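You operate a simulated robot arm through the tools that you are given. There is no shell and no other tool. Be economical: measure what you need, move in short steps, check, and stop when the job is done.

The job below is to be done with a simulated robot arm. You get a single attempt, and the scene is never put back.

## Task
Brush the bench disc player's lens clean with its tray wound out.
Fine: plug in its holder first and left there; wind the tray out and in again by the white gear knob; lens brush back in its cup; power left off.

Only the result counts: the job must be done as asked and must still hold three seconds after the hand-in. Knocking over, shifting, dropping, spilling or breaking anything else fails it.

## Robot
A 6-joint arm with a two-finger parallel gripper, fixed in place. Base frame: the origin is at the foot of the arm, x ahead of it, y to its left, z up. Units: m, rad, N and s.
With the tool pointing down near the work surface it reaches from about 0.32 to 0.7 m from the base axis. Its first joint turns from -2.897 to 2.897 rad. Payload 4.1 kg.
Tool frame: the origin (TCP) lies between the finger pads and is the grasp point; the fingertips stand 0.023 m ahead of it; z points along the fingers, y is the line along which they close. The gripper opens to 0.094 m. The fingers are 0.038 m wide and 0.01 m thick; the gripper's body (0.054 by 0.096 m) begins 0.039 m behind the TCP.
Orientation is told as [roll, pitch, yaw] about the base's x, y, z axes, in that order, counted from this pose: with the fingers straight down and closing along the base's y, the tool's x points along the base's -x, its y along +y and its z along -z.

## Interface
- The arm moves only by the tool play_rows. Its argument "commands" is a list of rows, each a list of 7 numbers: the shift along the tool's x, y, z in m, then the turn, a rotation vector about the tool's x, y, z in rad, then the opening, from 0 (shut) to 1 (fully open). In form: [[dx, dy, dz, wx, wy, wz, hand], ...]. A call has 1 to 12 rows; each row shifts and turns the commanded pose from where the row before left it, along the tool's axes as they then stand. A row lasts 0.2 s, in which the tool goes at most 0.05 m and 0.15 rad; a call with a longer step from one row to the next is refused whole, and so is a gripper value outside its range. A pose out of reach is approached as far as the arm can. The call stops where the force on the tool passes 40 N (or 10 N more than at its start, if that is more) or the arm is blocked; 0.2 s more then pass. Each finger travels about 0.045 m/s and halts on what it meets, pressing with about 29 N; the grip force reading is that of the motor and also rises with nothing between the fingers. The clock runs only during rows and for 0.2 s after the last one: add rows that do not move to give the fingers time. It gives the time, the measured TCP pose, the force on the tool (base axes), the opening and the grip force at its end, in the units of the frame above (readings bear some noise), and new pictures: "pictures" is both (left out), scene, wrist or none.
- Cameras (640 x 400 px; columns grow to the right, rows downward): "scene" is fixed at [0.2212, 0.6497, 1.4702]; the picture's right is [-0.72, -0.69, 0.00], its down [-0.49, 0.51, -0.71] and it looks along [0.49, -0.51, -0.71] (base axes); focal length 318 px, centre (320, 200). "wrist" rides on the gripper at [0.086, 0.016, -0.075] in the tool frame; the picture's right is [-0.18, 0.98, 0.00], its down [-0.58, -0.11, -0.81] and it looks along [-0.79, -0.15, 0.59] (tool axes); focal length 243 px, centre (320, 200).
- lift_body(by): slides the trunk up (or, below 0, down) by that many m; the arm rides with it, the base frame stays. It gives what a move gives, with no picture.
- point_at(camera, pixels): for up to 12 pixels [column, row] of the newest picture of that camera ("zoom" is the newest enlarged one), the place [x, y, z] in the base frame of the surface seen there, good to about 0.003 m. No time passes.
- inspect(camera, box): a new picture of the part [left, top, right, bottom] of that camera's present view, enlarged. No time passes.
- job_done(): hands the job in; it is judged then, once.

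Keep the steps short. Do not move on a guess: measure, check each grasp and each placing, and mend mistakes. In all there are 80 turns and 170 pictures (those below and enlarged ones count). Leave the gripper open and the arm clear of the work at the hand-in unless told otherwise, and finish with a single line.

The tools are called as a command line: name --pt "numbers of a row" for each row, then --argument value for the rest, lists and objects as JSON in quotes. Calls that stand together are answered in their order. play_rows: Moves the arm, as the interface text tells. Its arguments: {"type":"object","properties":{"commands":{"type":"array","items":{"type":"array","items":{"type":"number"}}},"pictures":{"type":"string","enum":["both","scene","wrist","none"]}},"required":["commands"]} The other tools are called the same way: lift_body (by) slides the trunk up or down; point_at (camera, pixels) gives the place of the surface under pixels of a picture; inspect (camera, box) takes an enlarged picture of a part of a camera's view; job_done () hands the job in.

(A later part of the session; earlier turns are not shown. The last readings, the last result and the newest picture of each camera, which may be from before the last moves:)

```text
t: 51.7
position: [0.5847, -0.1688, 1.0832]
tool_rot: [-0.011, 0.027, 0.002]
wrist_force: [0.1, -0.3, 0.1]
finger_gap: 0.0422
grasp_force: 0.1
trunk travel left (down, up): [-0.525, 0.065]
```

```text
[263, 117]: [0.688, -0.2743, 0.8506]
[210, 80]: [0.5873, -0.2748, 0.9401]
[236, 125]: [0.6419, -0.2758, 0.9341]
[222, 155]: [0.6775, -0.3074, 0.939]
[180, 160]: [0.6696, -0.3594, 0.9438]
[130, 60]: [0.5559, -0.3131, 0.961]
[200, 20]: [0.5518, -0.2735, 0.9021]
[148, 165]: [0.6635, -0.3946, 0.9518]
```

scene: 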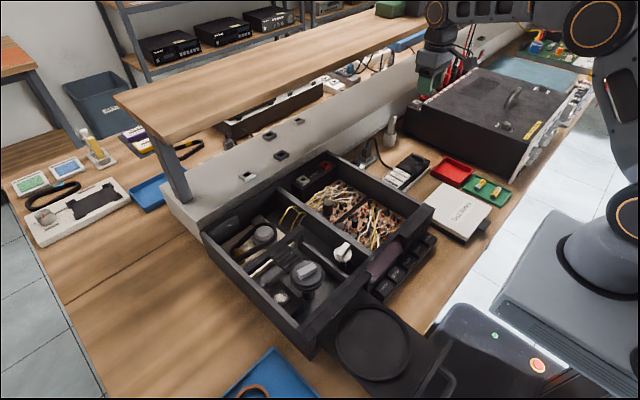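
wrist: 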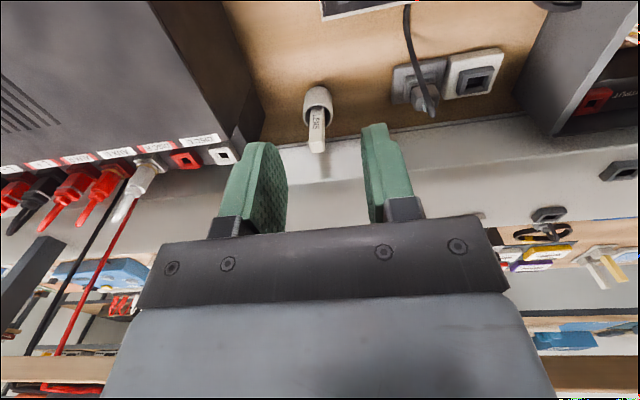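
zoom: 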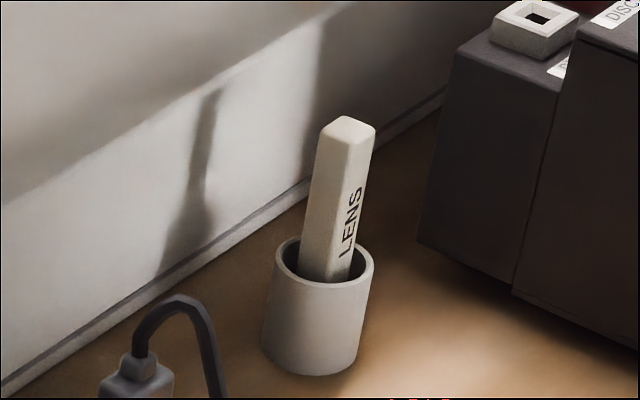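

The box face is at y=-0.275, so it's clear. I'll level the tool and move above the brush.

play_rows --pt "-0.0263 -0.0059 0.0208 -0.011 -0.027 0 0.45" --pt "-0.0263 -0.0059 0.0208 0 0 0 0.45" --pt "-0.0263 -0.0059 0.0208 0 0 0 0.45" --pt "-0.0263 -0.0059 0.0208 0 0 0 0.45" --pt "0 0 0 0 0 0 0.45" --pictures "wrist"

inspect --camera "wrist" --box '[220, 0, 420, 125]'

```text
t: 52.9
position: [0.68, -0.1902, 1.005]
tool_rot: [0.001, 0.0, -0.001]
wrist_force: [-0.4, -0.6, 0.1]
finger_gap: 0.0422
grasp_force: 0.1
out of reach, approached as far as the arm can: row 4
trunk travel left (down, up): [-0.525, 0.065]
```

wrist: 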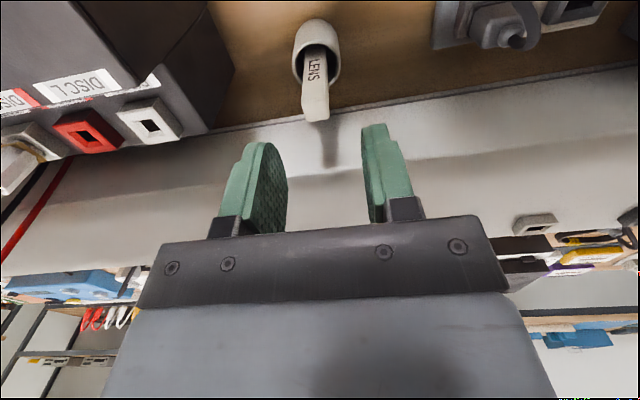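

```text
3.20 times, centred on (320, 62) of wrist
```

zoom: 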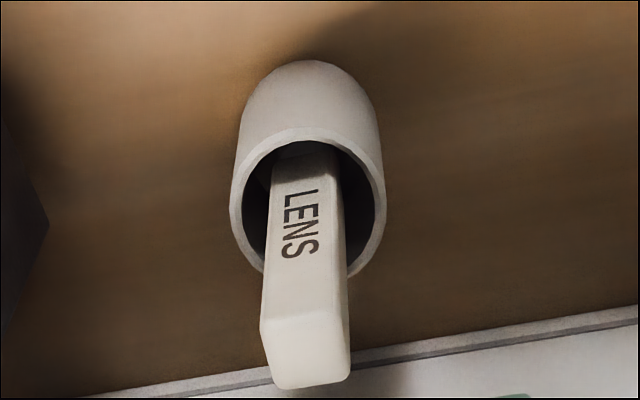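

The arm is at its reach limit at x=0.68, but the 38 mm wide pads still cover the brush (x 0.682–0.697). I'll descend there to z≈0.912.

play_rows --pt "0.005 -0.002 0.02 0 0 0 0.45" --pt "0 0 0.02 0 0 0 0.45" --pt "0 0 0.02 0 0 0 0.45" --pt "0 0 0.018 0 0 0 0.45" --pt "0 0 0.015 0 0 0 0.45" --pt "0 0 0 0 0 0 0.45"

inspect --camera "wrist" --box '[220, 50, 420, 215]'

```text
t: 54.3
position: [0.6746, -0.1934, 0.9134]
tool_rot: [-0.001, -0.002, 0.0]
wrist_force: [0.7, -0.8, 0.6]
finger_gap: 0.0425
grasp_force: 0.0
trunk travel left (down, up): [-0.525, 0.065]
```

scene: 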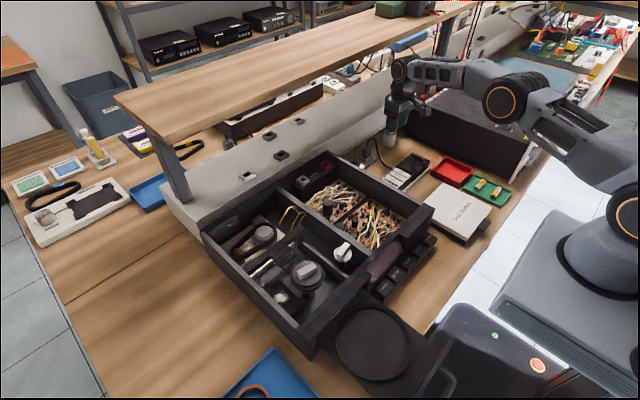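
wrist: 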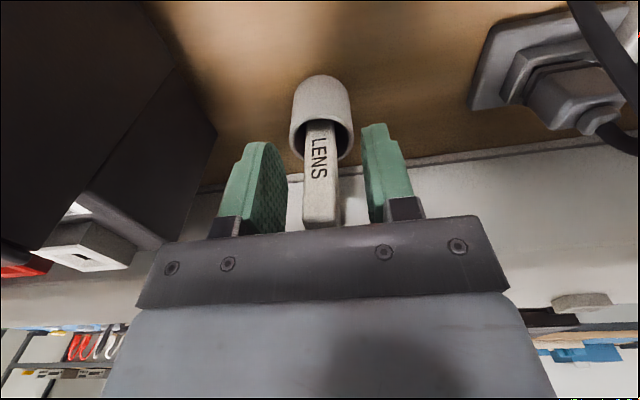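

```text
2.42 times, centred on (320, 132) of wrist
```

zoom: 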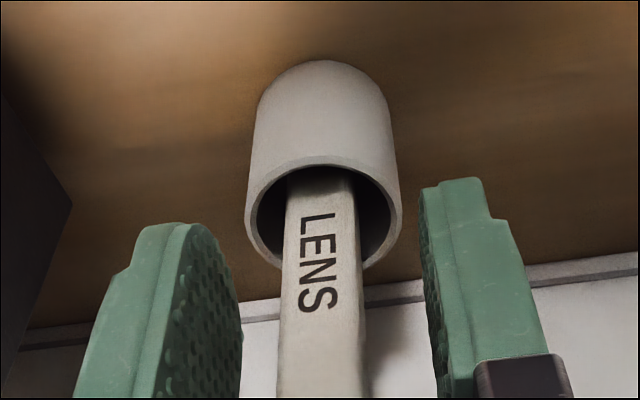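

The brush is between the fingers but toward their +x edge. I'll nudge +x by 0.007 and close.

play_rows --pt "-0.004 0 0 0 0 0 0.45" --pt "-0.003 0 0 0 0 0 0.45" --pt "0 0 0 0 0 0 0.45" --pt "0 0 0 0 0 0 0.1" --pt "0 0 0 0 0 0 0.02" --pt "0 0 0 0 0 0 0.02" --pt "0 0 0 0 0 0 0.02" --pictures "wrist"

inspect --camera "scene" --box '[350, 90, 430, 160]'

```text
t: 55.9
position: [0.6806, -0.193, 0.9121]
tool_rot: [0.001, -0.003, -0.001]
wrist_force: [-0.4, 0.3, 0.1]
finger_gap: 0.0171
grasp_force: 28.7
trunk travel left (down, up): [-0.525, 0.065]
```

wrist: 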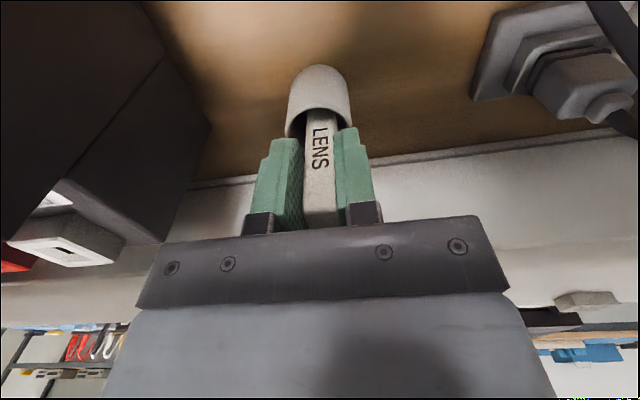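

```text
5.71 times, centred on (390, 125) of scene
```

zoom: 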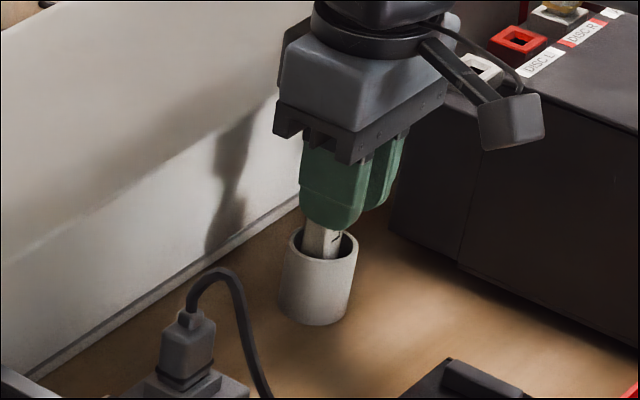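

Gripped with a gap of 0.017, TCP at (0.6806, -0.193, 0.912). I'll lift straight up.

play_rows --pt "0 0 -0.01 0 0 0 0.02" --pt "0 0 -0.015 0 0 0 0.02" --pt "0 0 -0.02 0 0 0 0.02" --pt "0.001 0 -0.02 0 0 0 0.02" --pt "0.001 0 -0.02 0 0 0 0.02" --pt "0.002 0 -0.015 0 0 0 0.02" --pt "0 0 0 0 0 0 0.02"

inspect --camera "scene" --box '[350, 60, 440, 160]'

inspect --camera "wrist" --box '[220, 0, 440, 240]'

```text
t: 57.5
position: [0.6747, -0.1927, 1.0114]
tool_rot: [-0.002, -0.002, 0.0]
wrist_force: [0.0, 0.7, 0.0]
finger_gap: 0.0174
grasp_force: 28.7
trunk travel left (down, up): [-0.525, 0.065]
```

scene: 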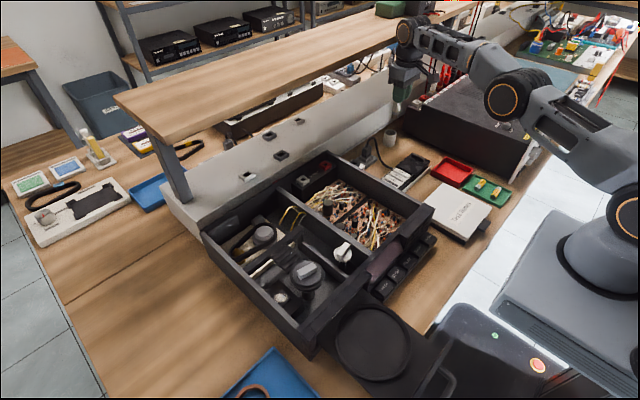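
wrist: 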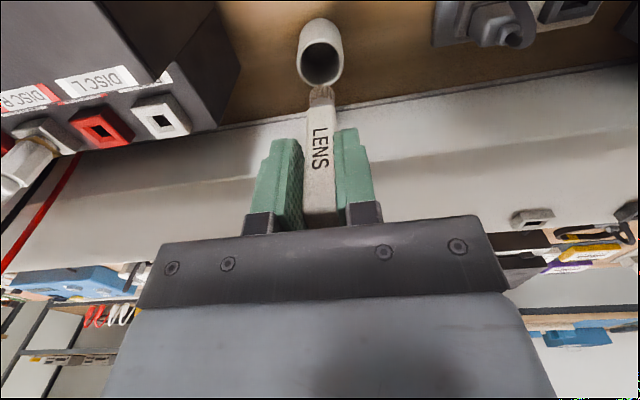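

```text
4.00 times, centred on (395, 110) of scene
```

zoom: 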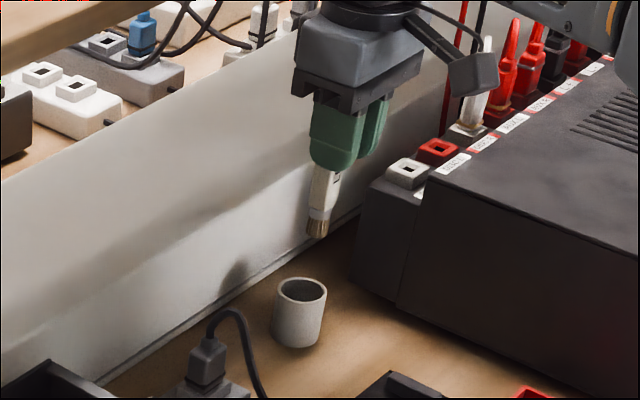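

```text
1.67 times, centred on (330, 120) of wrist
```

zoom: 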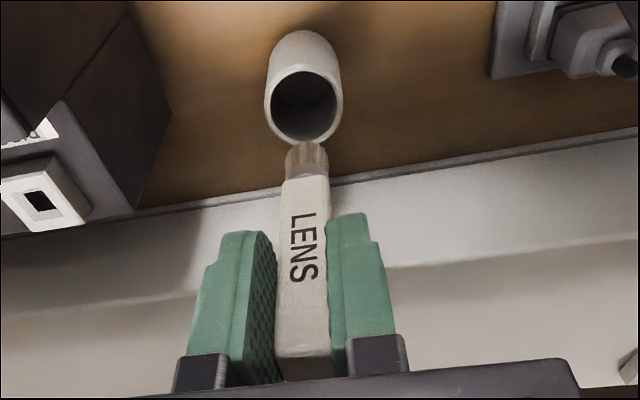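

The brush is out with its bristles at the bottom. I'll measure the tip relative to the TCP.

point_at --camera "scene" --pixels '[[394, 118], [394, 117], [394, 113], [395, 107], [397, 102], [392, 117], [396, 117]]'

point_at --camera "wrist" --pixels '[[321, 87], [322, 95], [322, 105], [321, 130], [320, 200], [310, 140], [333, 140], [312, 96], [332, 96]]'

```text
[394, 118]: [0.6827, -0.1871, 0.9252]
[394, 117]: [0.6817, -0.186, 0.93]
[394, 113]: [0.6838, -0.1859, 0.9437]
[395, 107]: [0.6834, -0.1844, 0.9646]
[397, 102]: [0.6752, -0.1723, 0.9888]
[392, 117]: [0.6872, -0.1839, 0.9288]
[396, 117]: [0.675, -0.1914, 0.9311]
```

```text
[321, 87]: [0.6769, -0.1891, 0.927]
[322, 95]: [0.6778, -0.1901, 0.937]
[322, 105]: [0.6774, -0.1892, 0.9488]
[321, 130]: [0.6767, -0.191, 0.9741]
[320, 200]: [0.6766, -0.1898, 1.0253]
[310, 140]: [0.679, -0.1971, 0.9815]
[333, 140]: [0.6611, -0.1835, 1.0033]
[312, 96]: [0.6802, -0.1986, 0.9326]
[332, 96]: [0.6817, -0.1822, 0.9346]
```

The tip is about 0.089 m below the TCP and ~+0.009 in x. I'll carry the brush across to above the lens at z≈1.055.

play_rows --pt "0.005 0 -0.02 0 0 0 0.02" --pt "0.005 0 -0.02 0 0 0 0.02" --pt "0.012 0.0415 0 0 0 0 0.02" --pt "0.012 0.0415 0 0 0 0 0.02" --pt "0.012 0.0415 0 0 0 0 0.02" --pt "0.012 0.0415 0 0 0 0 0.02" --pt "0.012 0.0415 0 0 0 0 0.02" --pt "0.012 0.0415 0 0 0 0 0.02" --pt "0.012 0.0415 0 0 0 0 0.02" --pt "0.012 0.0415 0 0 0 0 0.02" --pictures "none"

play_rows --pt "0.0095 0.0415 0 0 0 0 0.02" --pt "0.0095 0.0415 0 0 0 0 0.02" --pt "0.0095 0.0415 0 0 0 0 0.02" --pt "0.0095 0.0415 0 0 0 0 0.02" --pt "0.0095 0.0415 0 0 0 0 0.02" --pt "0.0095 0.0415 0 0 0 0 0.02" --pt "0.0095 0.0415 0 0 0 0 0.02" --pt "0.0095 0.0415 0 0 0 0 0.02" --pt "0 0 0 0 0 0 0.02"

inspect --camera "scene" --box '[230, 170, 390, 330]'

inspect --camera "wrist" --box '[220, 0, 440, 240]'

```text
t: 59.7
position: [0.5688, 0.1413, 1.0504]
tool_rot: [-0.001, -0.001, -0.001]
wrist_force: [0.3, 0.0, -0.8]
finger_gap: 0.0171
grasp_force: 29.5
trunk travel left (down, up): [-0.525, 0.065]
```

```text
t: 61.7
position: [0.4933, 0.472, 1.0503]
tool_rot: [-0.001, 0.001, 0.001]
wrist_force: [0.8, 1.0, -0.9]
finger_gap: 0.0171
grasp_force: 28.9
trunk travel left (down, up): [-0.525, 0.065]
```

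scene: 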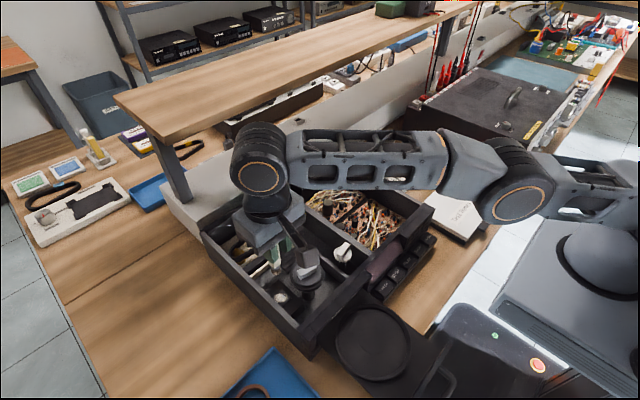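
wrist: 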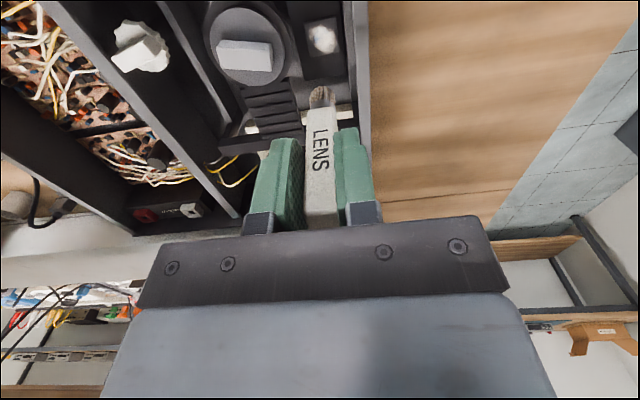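

```text
2.50 times, centred on (310, 250) of scene
```

zoom: 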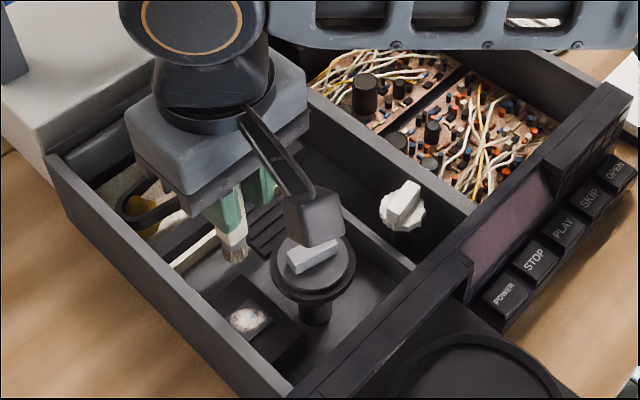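

```text
1.67 times, centred on (330, 120) of wrist
```

zoom: 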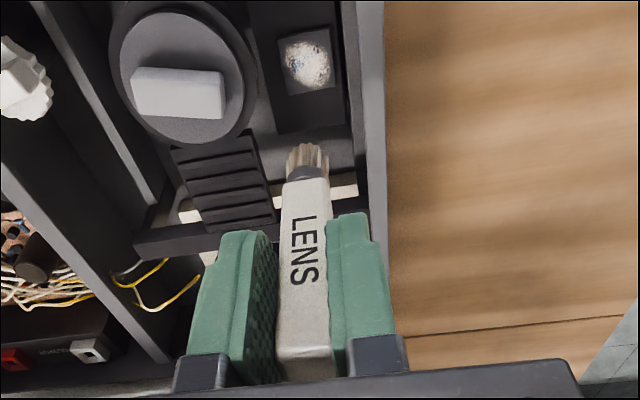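

I'll measure the lens dust and bristle tip in this zoom.

point_at --camera "zoom" --pixels '[[308, 65], [280, 40], [330, 30], [288, 95], [338, 88], [308, 150], [290, 165], [328, 165], [308, 172], [245, 130], [375, 130]]'

```text
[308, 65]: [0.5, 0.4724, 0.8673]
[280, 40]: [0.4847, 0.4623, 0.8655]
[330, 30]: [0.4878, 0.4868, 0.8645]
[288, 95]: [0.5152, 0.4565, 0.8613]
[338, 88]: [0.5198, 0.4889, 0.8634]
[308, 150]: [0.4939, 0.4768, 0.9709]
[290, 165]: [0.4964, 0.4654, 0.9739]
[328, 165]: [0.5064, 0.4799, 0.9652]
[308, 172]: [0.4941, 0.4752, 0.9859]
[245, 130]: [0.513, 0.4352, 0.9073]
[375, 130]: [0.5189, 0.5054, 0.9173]
```

The tip is centred over the lens. I'll descend to z≈0.962, then fine steps.

play_rows --pt "0 0 0.03 0 0 0 0.02" --pt "0 0 0.03 0 0 0 0.02" --pt "0 0 0.02 0 0 0 0.02" --pt "0 0 0.008 0 0 0 0.02" --pt "0 0 0 0 0 0 0.02" --pictures "wrist"

inspect --camera "scene" --box '[250, 230, 350, 320]'

inspect --camera "wrist" --box '[220, 0, 440, 240]'

```text
t: 62.9
position: [0.4936, 0.4736, 0.9634]
tool_rot: [-0.002, 0.001, 0.0]
wrist_force: [0.5, 0.3, -0.1]
finger_gap: 0.0173
grasp_force: 29.2
trunk travel left (down, up): [-0.525, 0.065]
```

wrist: 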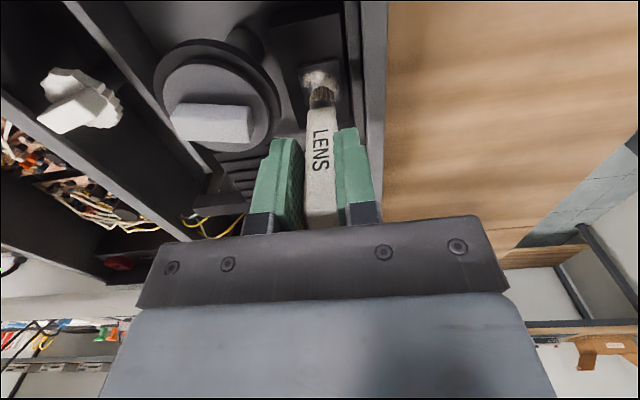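

```text
4.44 times, centred on (300, 275) of scene
```

zoom: 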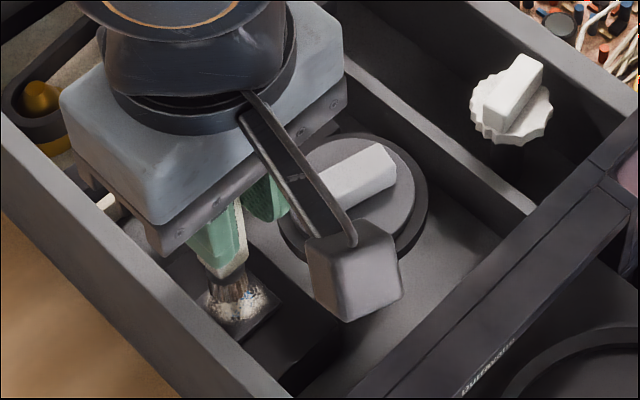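

```text
1.67 times, centred on (330, 120) of wrist
```

zoom: 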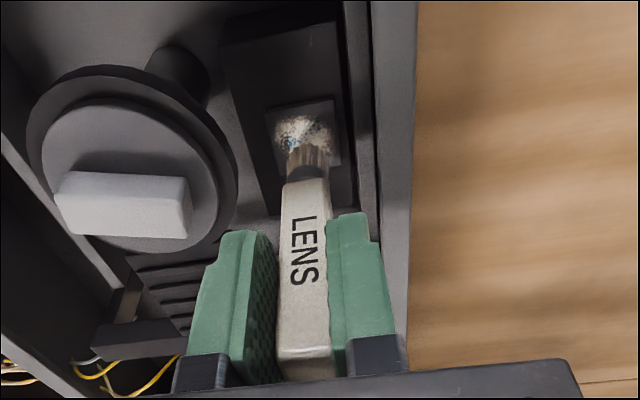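

Just above the lens. I'll go down 2 mm at a time.

play_rows --pt "0 0 0.003 0 0 0 0.02" --pt "0 0 0.002 0 0 0 0.02" --pt "0 0 0.002 0 0 0 0.02" --pt "0 0 0 0 0 0 0.02" --pictures "none"

inspect --camera "wrist" --box '[270, 30, 390, 120]'

```text
t: 63.9
position: [0.494, 0.4725, 0.9571]
tool_rot: [0.001, -0.002, 0.0]
wrist_force: [-0.5, -0.2, -0.3]
finger_gap: 0.017
grasp_force: 28.6
trunk travel left (down, up): [-0.525, 0.065]
```

```text
4.44 times, centred on (330, 75) of wrist
```

zoom: 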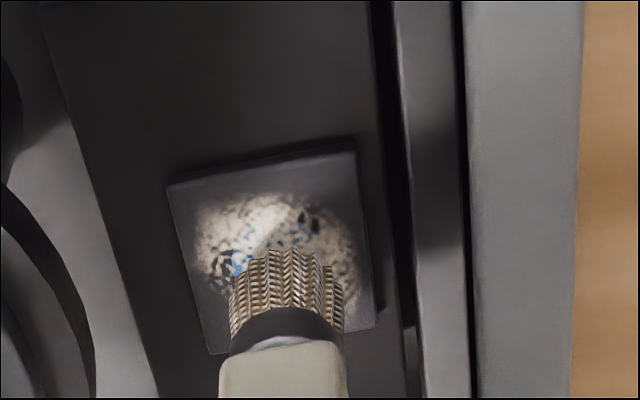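

Almost in contact. I'll go 2 mm lower and begin short strokes in x.

play_rows --pt "0 0 0.002 0 0 0 0.02" --pt "0.008 0 0 0 0 0 0.02" --pt "-0.008 0 0 0 0 0 0.02" --pt "-0.008 0 0 0 0 0 0.02" --pt "0.008 0 0 0 0 0 0.02" --pt "0.008 0 0.001 0 0 0 0.02" --pt "-0.008 0 0 0 0 0 0.02" --pt "-0.008 0 0 0 0 0 0.02" --pt "0.008 0 0 0 0 0 0.02" --pt "0 0 0 0 0 0 0.02" --pictures "none"

inspect --camera "wrist" --box '[270, 30, 390, 120]'

```text
t: 66.1
position: [0.494, 0.4727, 0.9545]
tool_rot: [0.001, -0.004, -0.002]
wrist_force: [-1.0, 0.7, -0.5]
finger_gap: 0.0172
grasp_force: 29.4
trunk travel left (down, up): [-0.525, 0.065]
```

```text
4.44 times, centred on (330, 75) of wrist
```

zoom: 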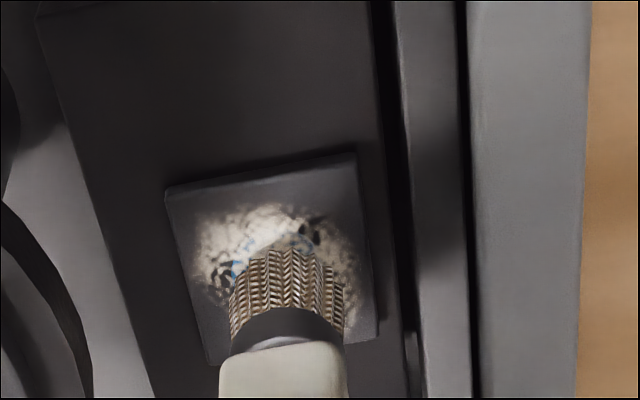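

No contact force yet. I'll lower 2 mm more and stroke again.

play_rows --pt "0 0 0.0015 0 0 0 0.02" --pt "0 0 0.0015 0 0 0 0.02" --pt "0.008 0 0 0 0 0 0.02" --pt "-0.008 0 0 0 0 0 0.02" --pt "-0.008 0 0 0 0 0 0.02" --pt "0.008 0 0 0 0 0 0.02" --pt "0 0.006 0 0 0 0 0.02" --pt "0 -0.006 0 0 0 0 0.02" --pt "0 -0.006 0 0 0 0 0.02" --pt "0 0.006 0 0 0 0 0.02" --pt "0 0 0 0 0 0 0.02" --pictures "none"

inspect --camera "wrist" --box '[270, 30, 390, 120]'

```text
t: 68.5
position: [0.4945, 0.4699, 0.9518]
tool_rot: [-0.001, -0.003, -0.001]
wrist_force: [1.3, -1.8, 6.1]
finger_gap: 0.0173
grasp_force: 29.0
trunk travel left (down, up): [-0.525, 0.065]
```

```text
4.44 times, centred on (330, 75) of wrist
```

zoom: 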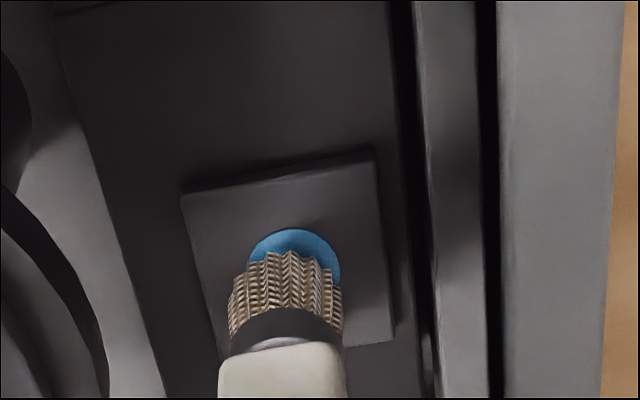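

The dust is gone and the blue lens shows under 6 N of contact. I'll lift and check.

play_rows --pt "0 0 -0.01 0 0 0 0.02" --pt "0 0 -0.03 0 0 0 0.02" --pt "0 0 -0.03 0 0 0 0.02" --pt "0 0 -0.03 0 0 0 0.02" --pt "0 0 0 0 0 0 0.02"

inspect --camera "wrist" --box '[270, 0, 390, 120]'

inspect --camera "scene" --box '[250, 230, 350, 320]'

```text
t: 69.7
position: [0.492, 0.4721, 1.0533]
tool_rot: [0.001, -0.001, -0.001]
wrist_force: [0.2, -0.3, -1.2]
finger_gap: 0.017
grasp_force: 29.2
trunk travel left (down, up): [-0.525, 0.065]
```

scene: 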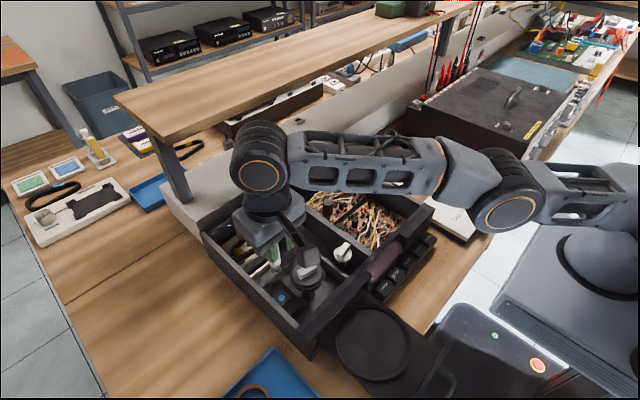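
wrist: 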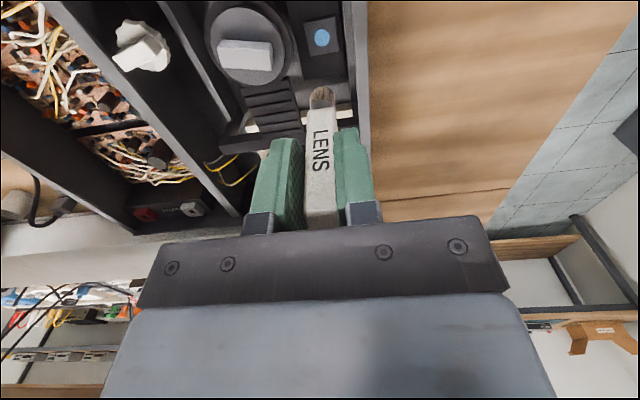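

```text
3.33 times, centred on (330, 60) of wrist
```

zoom: 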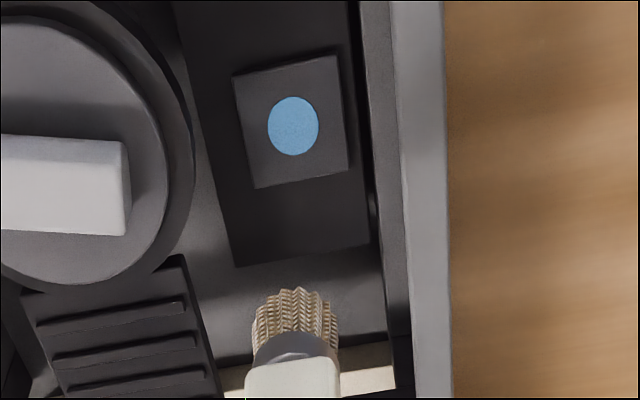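

```text
4.44 times, centred on (300, 275) of scene
```

zoom: 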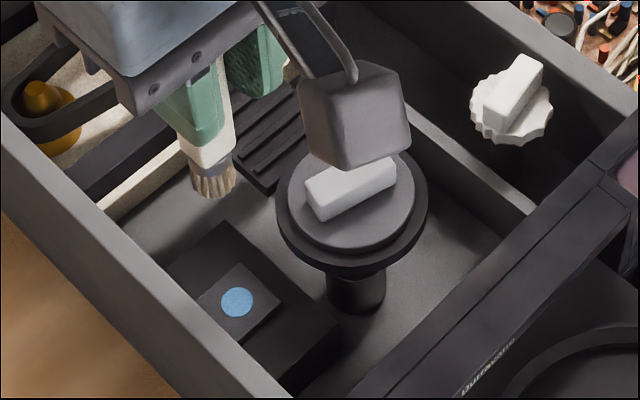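

The lens is clean. I'll carry the brush back over the cup.

play_rows --pt "-0.0107 -0.0416 0 0 0 0 0.02" --pt "-0.0107 -0.0416 0 0 0 0 0.02" --pt "-0.0107 -0.0416 0 0 0 0 0.02" --pt "-0.0107 -0.0416 0 0 0 0 0.02" --pt "-0.0107 -0.0416 0 0 0 0 0.02" --pt "-0.0107 -0.0416 0 0 0 0 0.02" --pt "-0.0107 -0.0416 0 0 0 0 0.02" --pt "-0.0107 -0.0416 0 0 0 0 0.02" --pictures "none"

play_rows --pt "-0.0107 -0.0416 0 0 0 0 0.02" --pt "-0.0107 -0.0416 0 0 0 0 0.02" --pt "-0.0107 -0.0416 0 0 0 0 0.02" --pt "-0.0107 -0.0416 0 0 0 0 0.02" --pt "-0.0107 -0.0416 0 0 0 0 0.02" --pt "-0.0107 -0.0416 0 0 0 0 0.02" --pt "-0.0107 -0.0416 0 0 0 0 0.02" --pt "-0.0107 -0.0416 0 0 0 0 0.02" --pt "-0.006 0 0.02 0 0 0 0.02" --pt "-0.003 0 0.015 0 0 0 0.02" --pt "0 0 0 0 0 0 0.02" --pictures "wrist"

inspect --camera "wrist" --box '[260, 0, 400, 120]'

inspect --camera "scene" --box '[350, 80, 430, 150]'

```text
t: 71.5
position: [0.6479, 0.2226, 1.0835]
tool_rot: [0.0, 0.001, -0.001]
wrist_force: [-0.4, -1.0, 0.5]
finger_gap: 0.0175
grasp_force: 29.3
out of reach, approached as far as the arm can: row 1, 2, 3, 4, 5, 6, 7, 8
trunk travel left (down, up): [-0.525, 0.065]
```

```text
t: 73.0
position: [0.6908, -0.0162, 1.0736]
tool_rot: [0.005, 0.012, 0.002]
wrist_force: [-10.1, 1.7, 1.7]
finger_gap: 0.0171
grasp_force: 28.5
out of reach, approached as far as the arm can: row 5, 6, 7
trunk travel left (down, up): [-0.525, 0.065]
stopped in row 7: the force on the tool passed its limit (the readings are from after the stop); the commanded pose is now the measured one
```

wrist: 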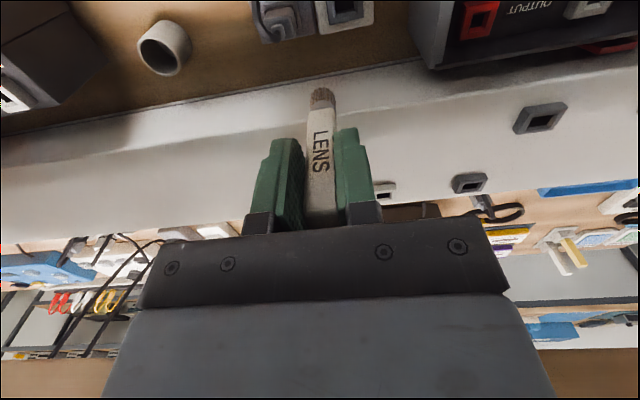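

```text
3.33 times, centred on (330, 60) of wrist
```

zoom: 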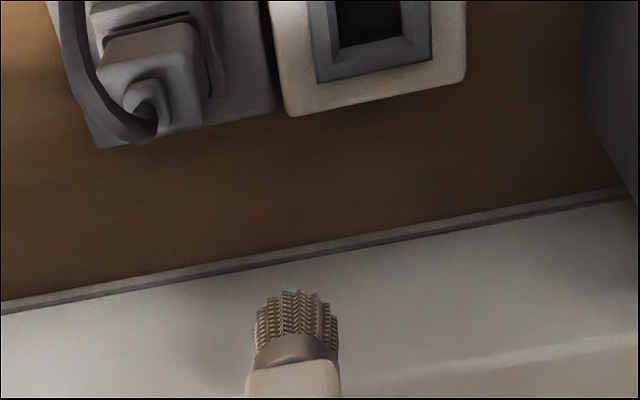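

```text
5.71 times, centred on (390, 115) of scene
```

zoom: 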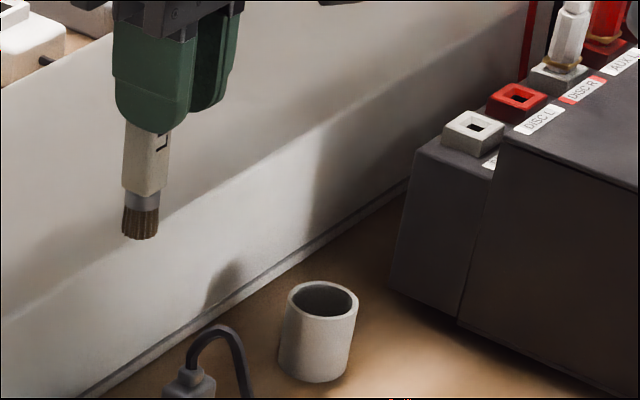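

The straight path ran into the reach limit and the wrist touched something, probably the shelf edge. I'll back off in -x, lower a little, then go sideways to the cup.

play_rows --pt "0.02 0 0 0 0 0 0.02" --pt "0.015 0 0.015 0 0 0 0.02" --pt "0 0 0.015 0 0 0 0.02" --pt "0 -0.035 0 0 0 0 0.02" --pt "0 -0.035 0 0 0 0 0.02" --pt "0 -0.035 0 0 0 0 0.02" --pt "0 -0.035 0 0 0 0 0.02" --pt "0 -0.037 0 0 0 0 0.02" --pt "0 0 0 0 0 0 0.02"

inspect --camera "wrist" --box '[260, 0, 400, 120]'

inspect --camera "scene" --box '[350, 80, 430, 150]'

```text
t: 75.0
position: [0.6681, -0.1886, 1.0488]
tool_rot: [0.005, 0.01, 0.004]
wrist_force: [0.6, -0.4, 0.2]
finger_gap: 0.0174
grasp_force: 29.1
out of reach, approached as far as the arm can: row 1, 2, 3, 5, 6, 7, 8
trunk travel left (down, up): [-0.525, 0.065]
```

scene: 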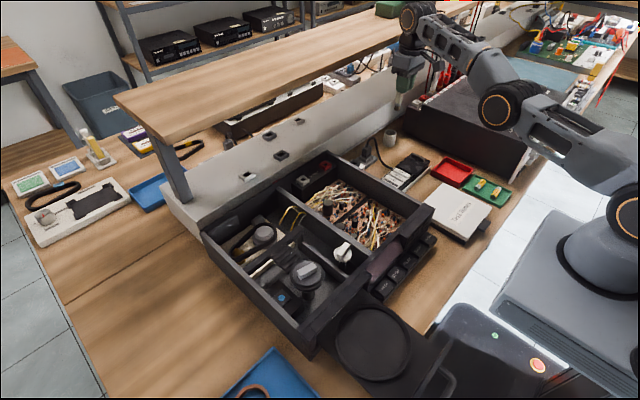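
wrist: 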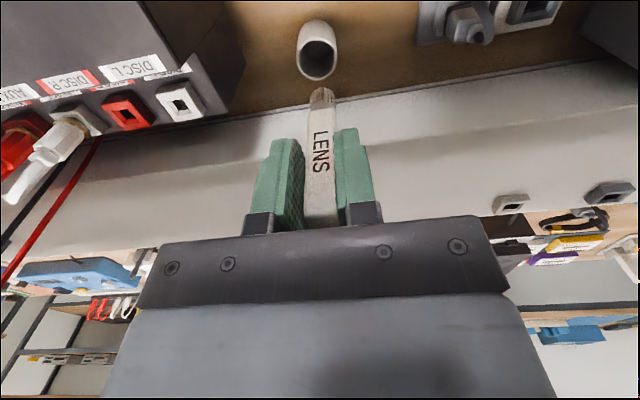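

```text
3.33 times, centred on (330, 60) of wrist
```

zoom: 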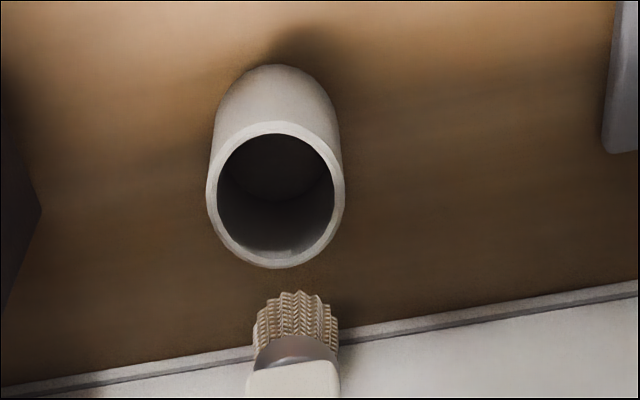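

```text
5.71 times, centred on (390, 115) of scene
```

zoom: 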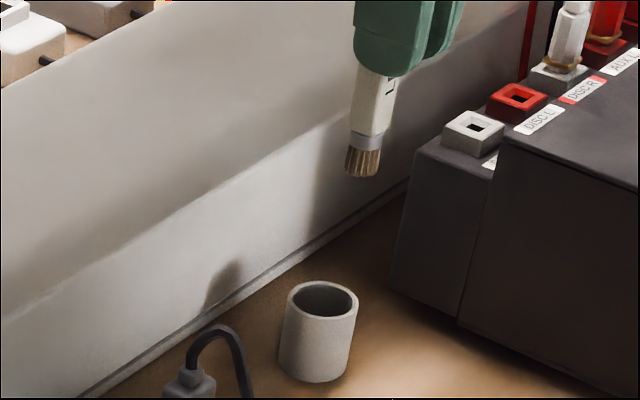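

I'll measure the cup rim and bristle tip to align.

point_at --camera "wrist" --pixels '[[297, 57], [336, 57], [316, 38], [316, 79], [322, 92], [312, 98], [333, 98], [322, 103], [322, 150]]'

```text
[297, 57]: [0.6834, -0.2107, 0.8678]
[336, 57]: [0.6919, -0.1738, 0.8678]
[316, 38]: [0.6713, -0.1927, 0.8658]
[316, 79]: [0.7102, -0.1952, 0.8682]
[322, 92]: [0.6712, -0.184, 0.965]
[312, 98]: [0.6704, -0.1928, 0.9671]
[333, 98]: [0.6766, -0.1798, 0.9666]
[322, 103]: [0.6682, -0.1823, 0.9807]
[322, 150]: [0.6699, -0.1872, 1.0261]
```

Cup centre is (0.6905, -0.192). The target TCP is (0.681, -0.194), the same as at the grasp. I'll level and lower to just above the rim.

play_rows --pt "-0.002 -0.003 0.015 0.005 -0.01 0.004 0.02" --pt "-0.003 -0.002 0.02 0 0 0 0.02" --pt "-0.004 -0.0005 0.02 0 0 0 0.02" --pt "-0.003 0 0.015 0 0 0 0.02" --pt "-0.001 0 0.005 0 0 0 0.02" --pt "0 0 0 0 0 0 0.02" --pictures "wrist"

inspect --camera "wrist" --box '[260, 0, 400, 120]'

inspect --camera "scene" --box '[350, 80, 430, 150]'

```text
t: 76.4
position: [0.6807, -0.1933, 0.9736]
tool_rot: [-0.003, -0.003, 0.001]
wrist_force: [-0.4, 0.2, -0.5]
finger_gap: 0.017
grasp_force: 28.9
trunk travel left (down, up): [-0.525, 0.065]
```

wrist: 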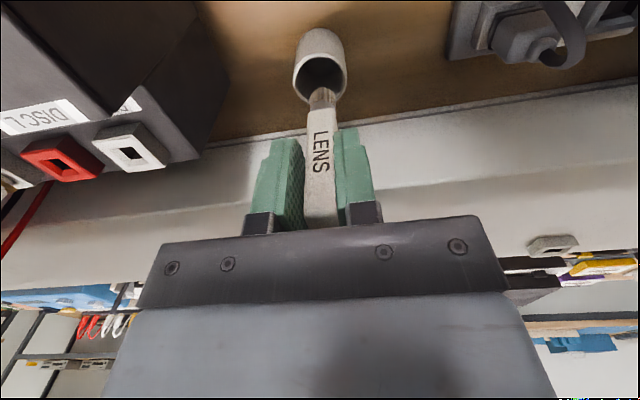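

```text
3.33 times, centred on (330, 60) of wrist
```

zoom: 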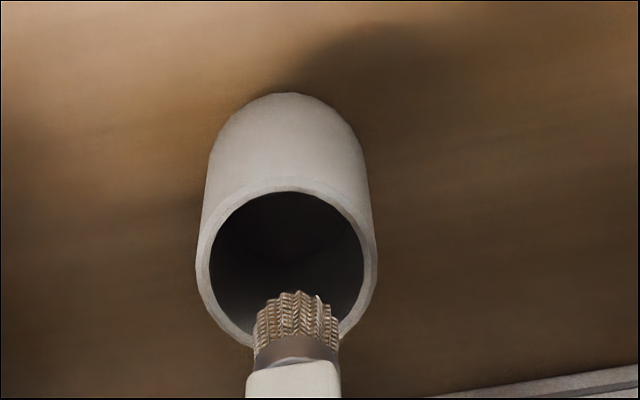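

```text
5.71 times, centred on (390, 115) of scene
```

zoom: 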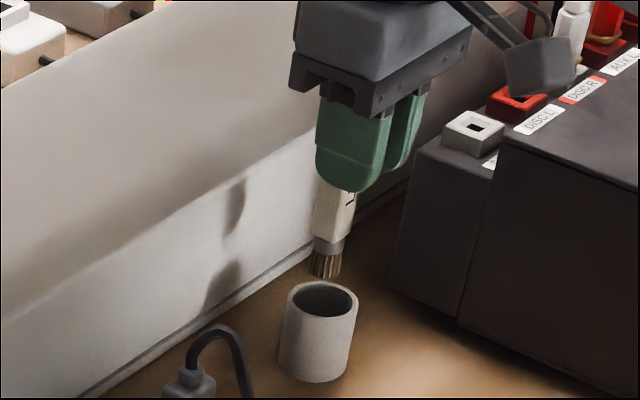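

The brush is above the cup at the original x and y. I'll lower it to the original height.

play_rows --pt "0 -0.0005 0.012 0 0 0 0.02" --pt "0 0 0.012 0 0 0 0.02" --pt "0 0 0.012 0 0 0 0.02" --pt "0 0 0.012 0 0 0 0.02" --pt "0 0 0.008 0 0 0 0.02" --pt "0 0 0.004 0 0 0 0.02" --pt "0 0 0 0 0 0 0.02" --pictures "wrist"

inspect --camera "scene" --box '[350, 90, 430, 160]'

```text
t: 78.0
position: [0.6814, -0.1937, 0.9155]
tool_rot: [-0.001, -0.002, 0.0]
wrist_force: [-0.5, 0.2, 0.6]
finger_gap: 0.0174
grasp_force: 29.6
trunk travel left (down, up): [-0.525, 0.065]
```

wrist: 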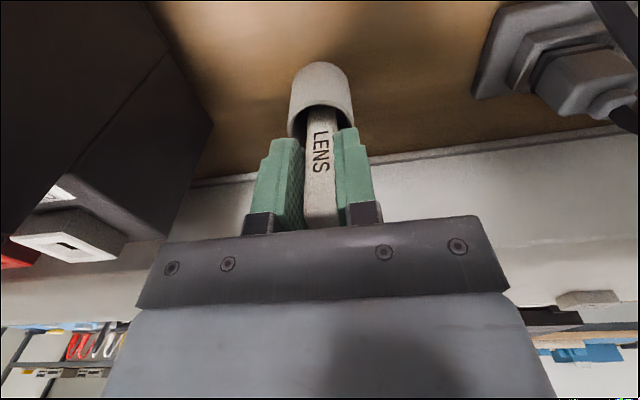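

```text
5.71 times, centred on (390, 125) of scene
```

zoom: 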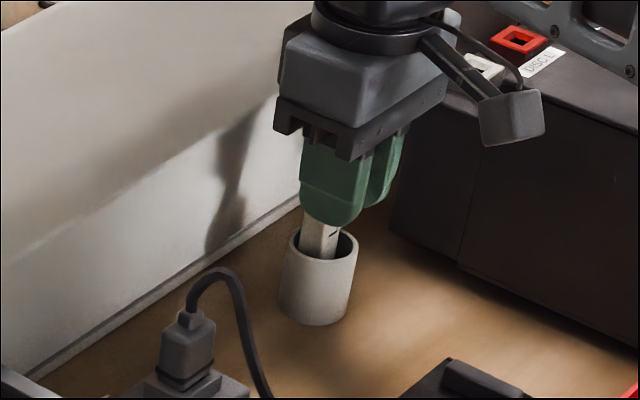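

In the cup, 3 mm to go. I'll lower gently until contact, release slowly, and rise.

play_rows --pt "0 0 0.002 0 0 0 0.02" --pt "0 0 0.0015 0 0 0 0.02" --pt "0 0 0 0 0 0 0.02" --pt "0 0 0 0 0 0 0.45" --pt "0 0 0 0 0 0 0.45" --pt "0 0 0 0 0 0 0.45" --pt "0 0 -0.02 0 0 0 0.45" --pt "0.002 0 -0.03 0 0 0 0.45" --pt "0.004 0 -0.04 0 0 0 0.45" --pt "0.006 0 -0.03 0 0 0 0.45" --pt "0 0 0 0 0 0 0.45"

inspect --camera "scene" --box '[340, 90, 420, 170]'

inspect --camera "wrist" --box '[240, 0, 400, 120]'

```text
t: 80.4
position: [0.6696, -0.1927, 1.0321]
tool_rot: [-0.001, 0.001, -0.001]
wrist_force: [-0.6, -0.2, 0.7]
finger_gap: 0.0426
grasp_force: 0.0
trunk travel left (down, up): [-0.525, 0.065]
```

scene: 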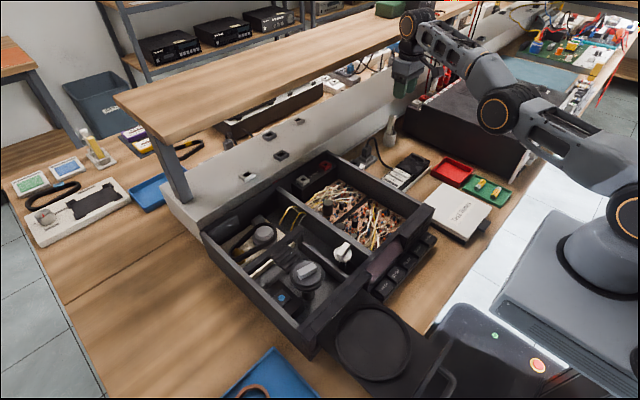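
wrist: 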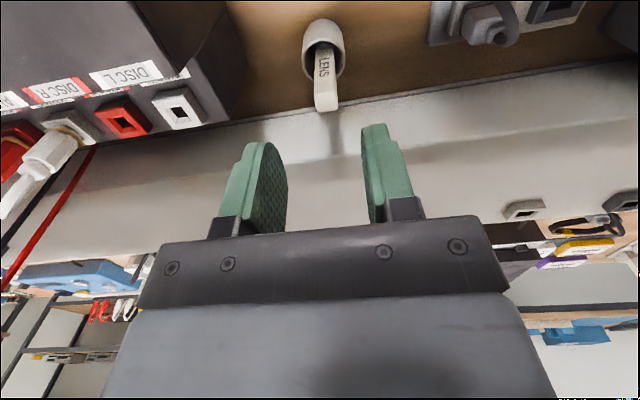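

```text
5.00 times, centred on (380, 130) of scene
```

zoom: 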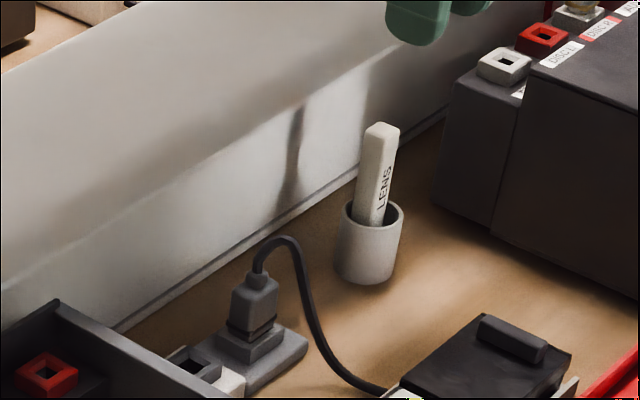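

```text
3.33 times, centred on (320, 60) of wrist
```

zoom: 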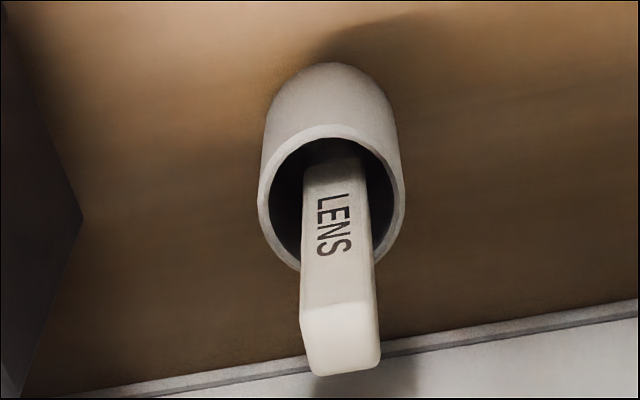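

The brush is back, upright in its cup. Now I'll return to the knob, then turn to yaw -1.365 to match the bar.

play_rows --pt "0.035 0.02 -0.005 0 0 0 0.45" --pt "0.03 0.035 -0.005 0 0 0 0.45" --pt "0.0135 0.0453 -0.002 0 0 0 0.45" --pt "0.0135 0.0453 -0.002 0 0 0 0.45" --pt "0.0135 0.0453 -0.002 0 0 0 0.45" --pt "0.0135 0.0453 -0.002 0 0 0 0.45" --pt "0.0135 0.0453 0 0 0 0 0.45" --pt "0.0135 0.0453 0 0 0 0 0.45" --pt "0.0135 0.0453 0 0 0 0 0.45" --pt "0.0135 0.0453 0 0 0 0 0.45" --pt "0.0135 0.0453 0 0 0 0 0.45" --pt "0.0135 0.0453 0 0 0 0 0.45" --pictures "none"

play_rows --pt "0 0 0 0 0 0.1365 0.45" --pt "0 0 0 0 0 0.1365 0.45" --pt "0 0 0 0 0 0.1365 0.45" --pt "0 0 0 0 0 0.1365 0.45" --pt "0 0 0 0 0 0.1365 0.45" --pt "0 0 0 0 0 0.1365 0.45" --pt "0 0 0 0 0 0.1365 0.45" --pt "0 0 0 0 0 0.1365 0.45" --pt "0 0 0 0 0 0.1365 0.45" --pt "0 0 0 0 0 0.1365 0.45" --pt "0 0 0 0 0 0 0.45"

inspect --camera "wrist" --box '[240, 0, 400, 100]'

```text
t: 83.0
position: [0.649, 0.2242, 1.0874]
tool_rot: [-0.001, -0.002, 0.002]
wrist_force: [-0.2, -0.3, -0.5]
finger_gap: 0.0423
grasp_force: 0.1
out of reach, approached as far as the arm can: row 1, 2, 3, 4, 5, 6, 7, 8, 9, 10, 11
trunk travel left (down, up): [-0.525, 0.065]
```

```text
t: 85.4
position: [0.6491, 0.2239, 1.0859]
tool_rot: [0.001, 0.0, -1.366]
wrist_force: [0.2, -0.6, -1.1]
finger_gap: 0.0421
grasp_force: 0.2
trunk travel left (down, up): [-0.525, 0.065]
```

scene: 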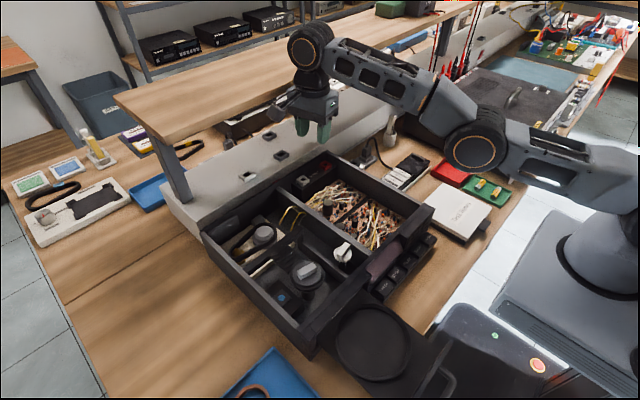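
wrist: 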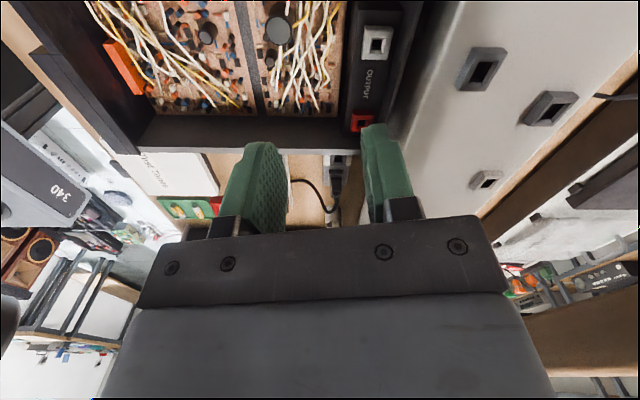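

```text
4.00 times, centred on (320, 50) of wrist
```

zoom: 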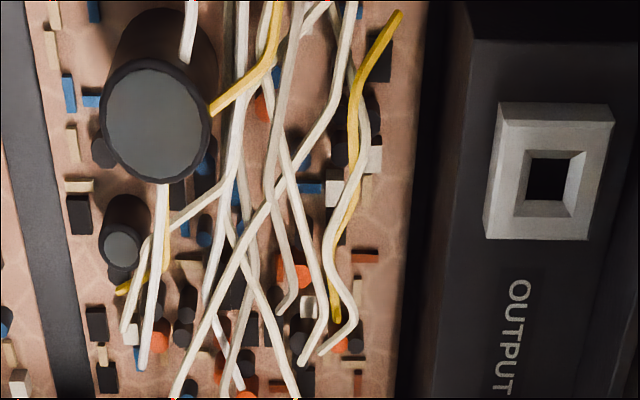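

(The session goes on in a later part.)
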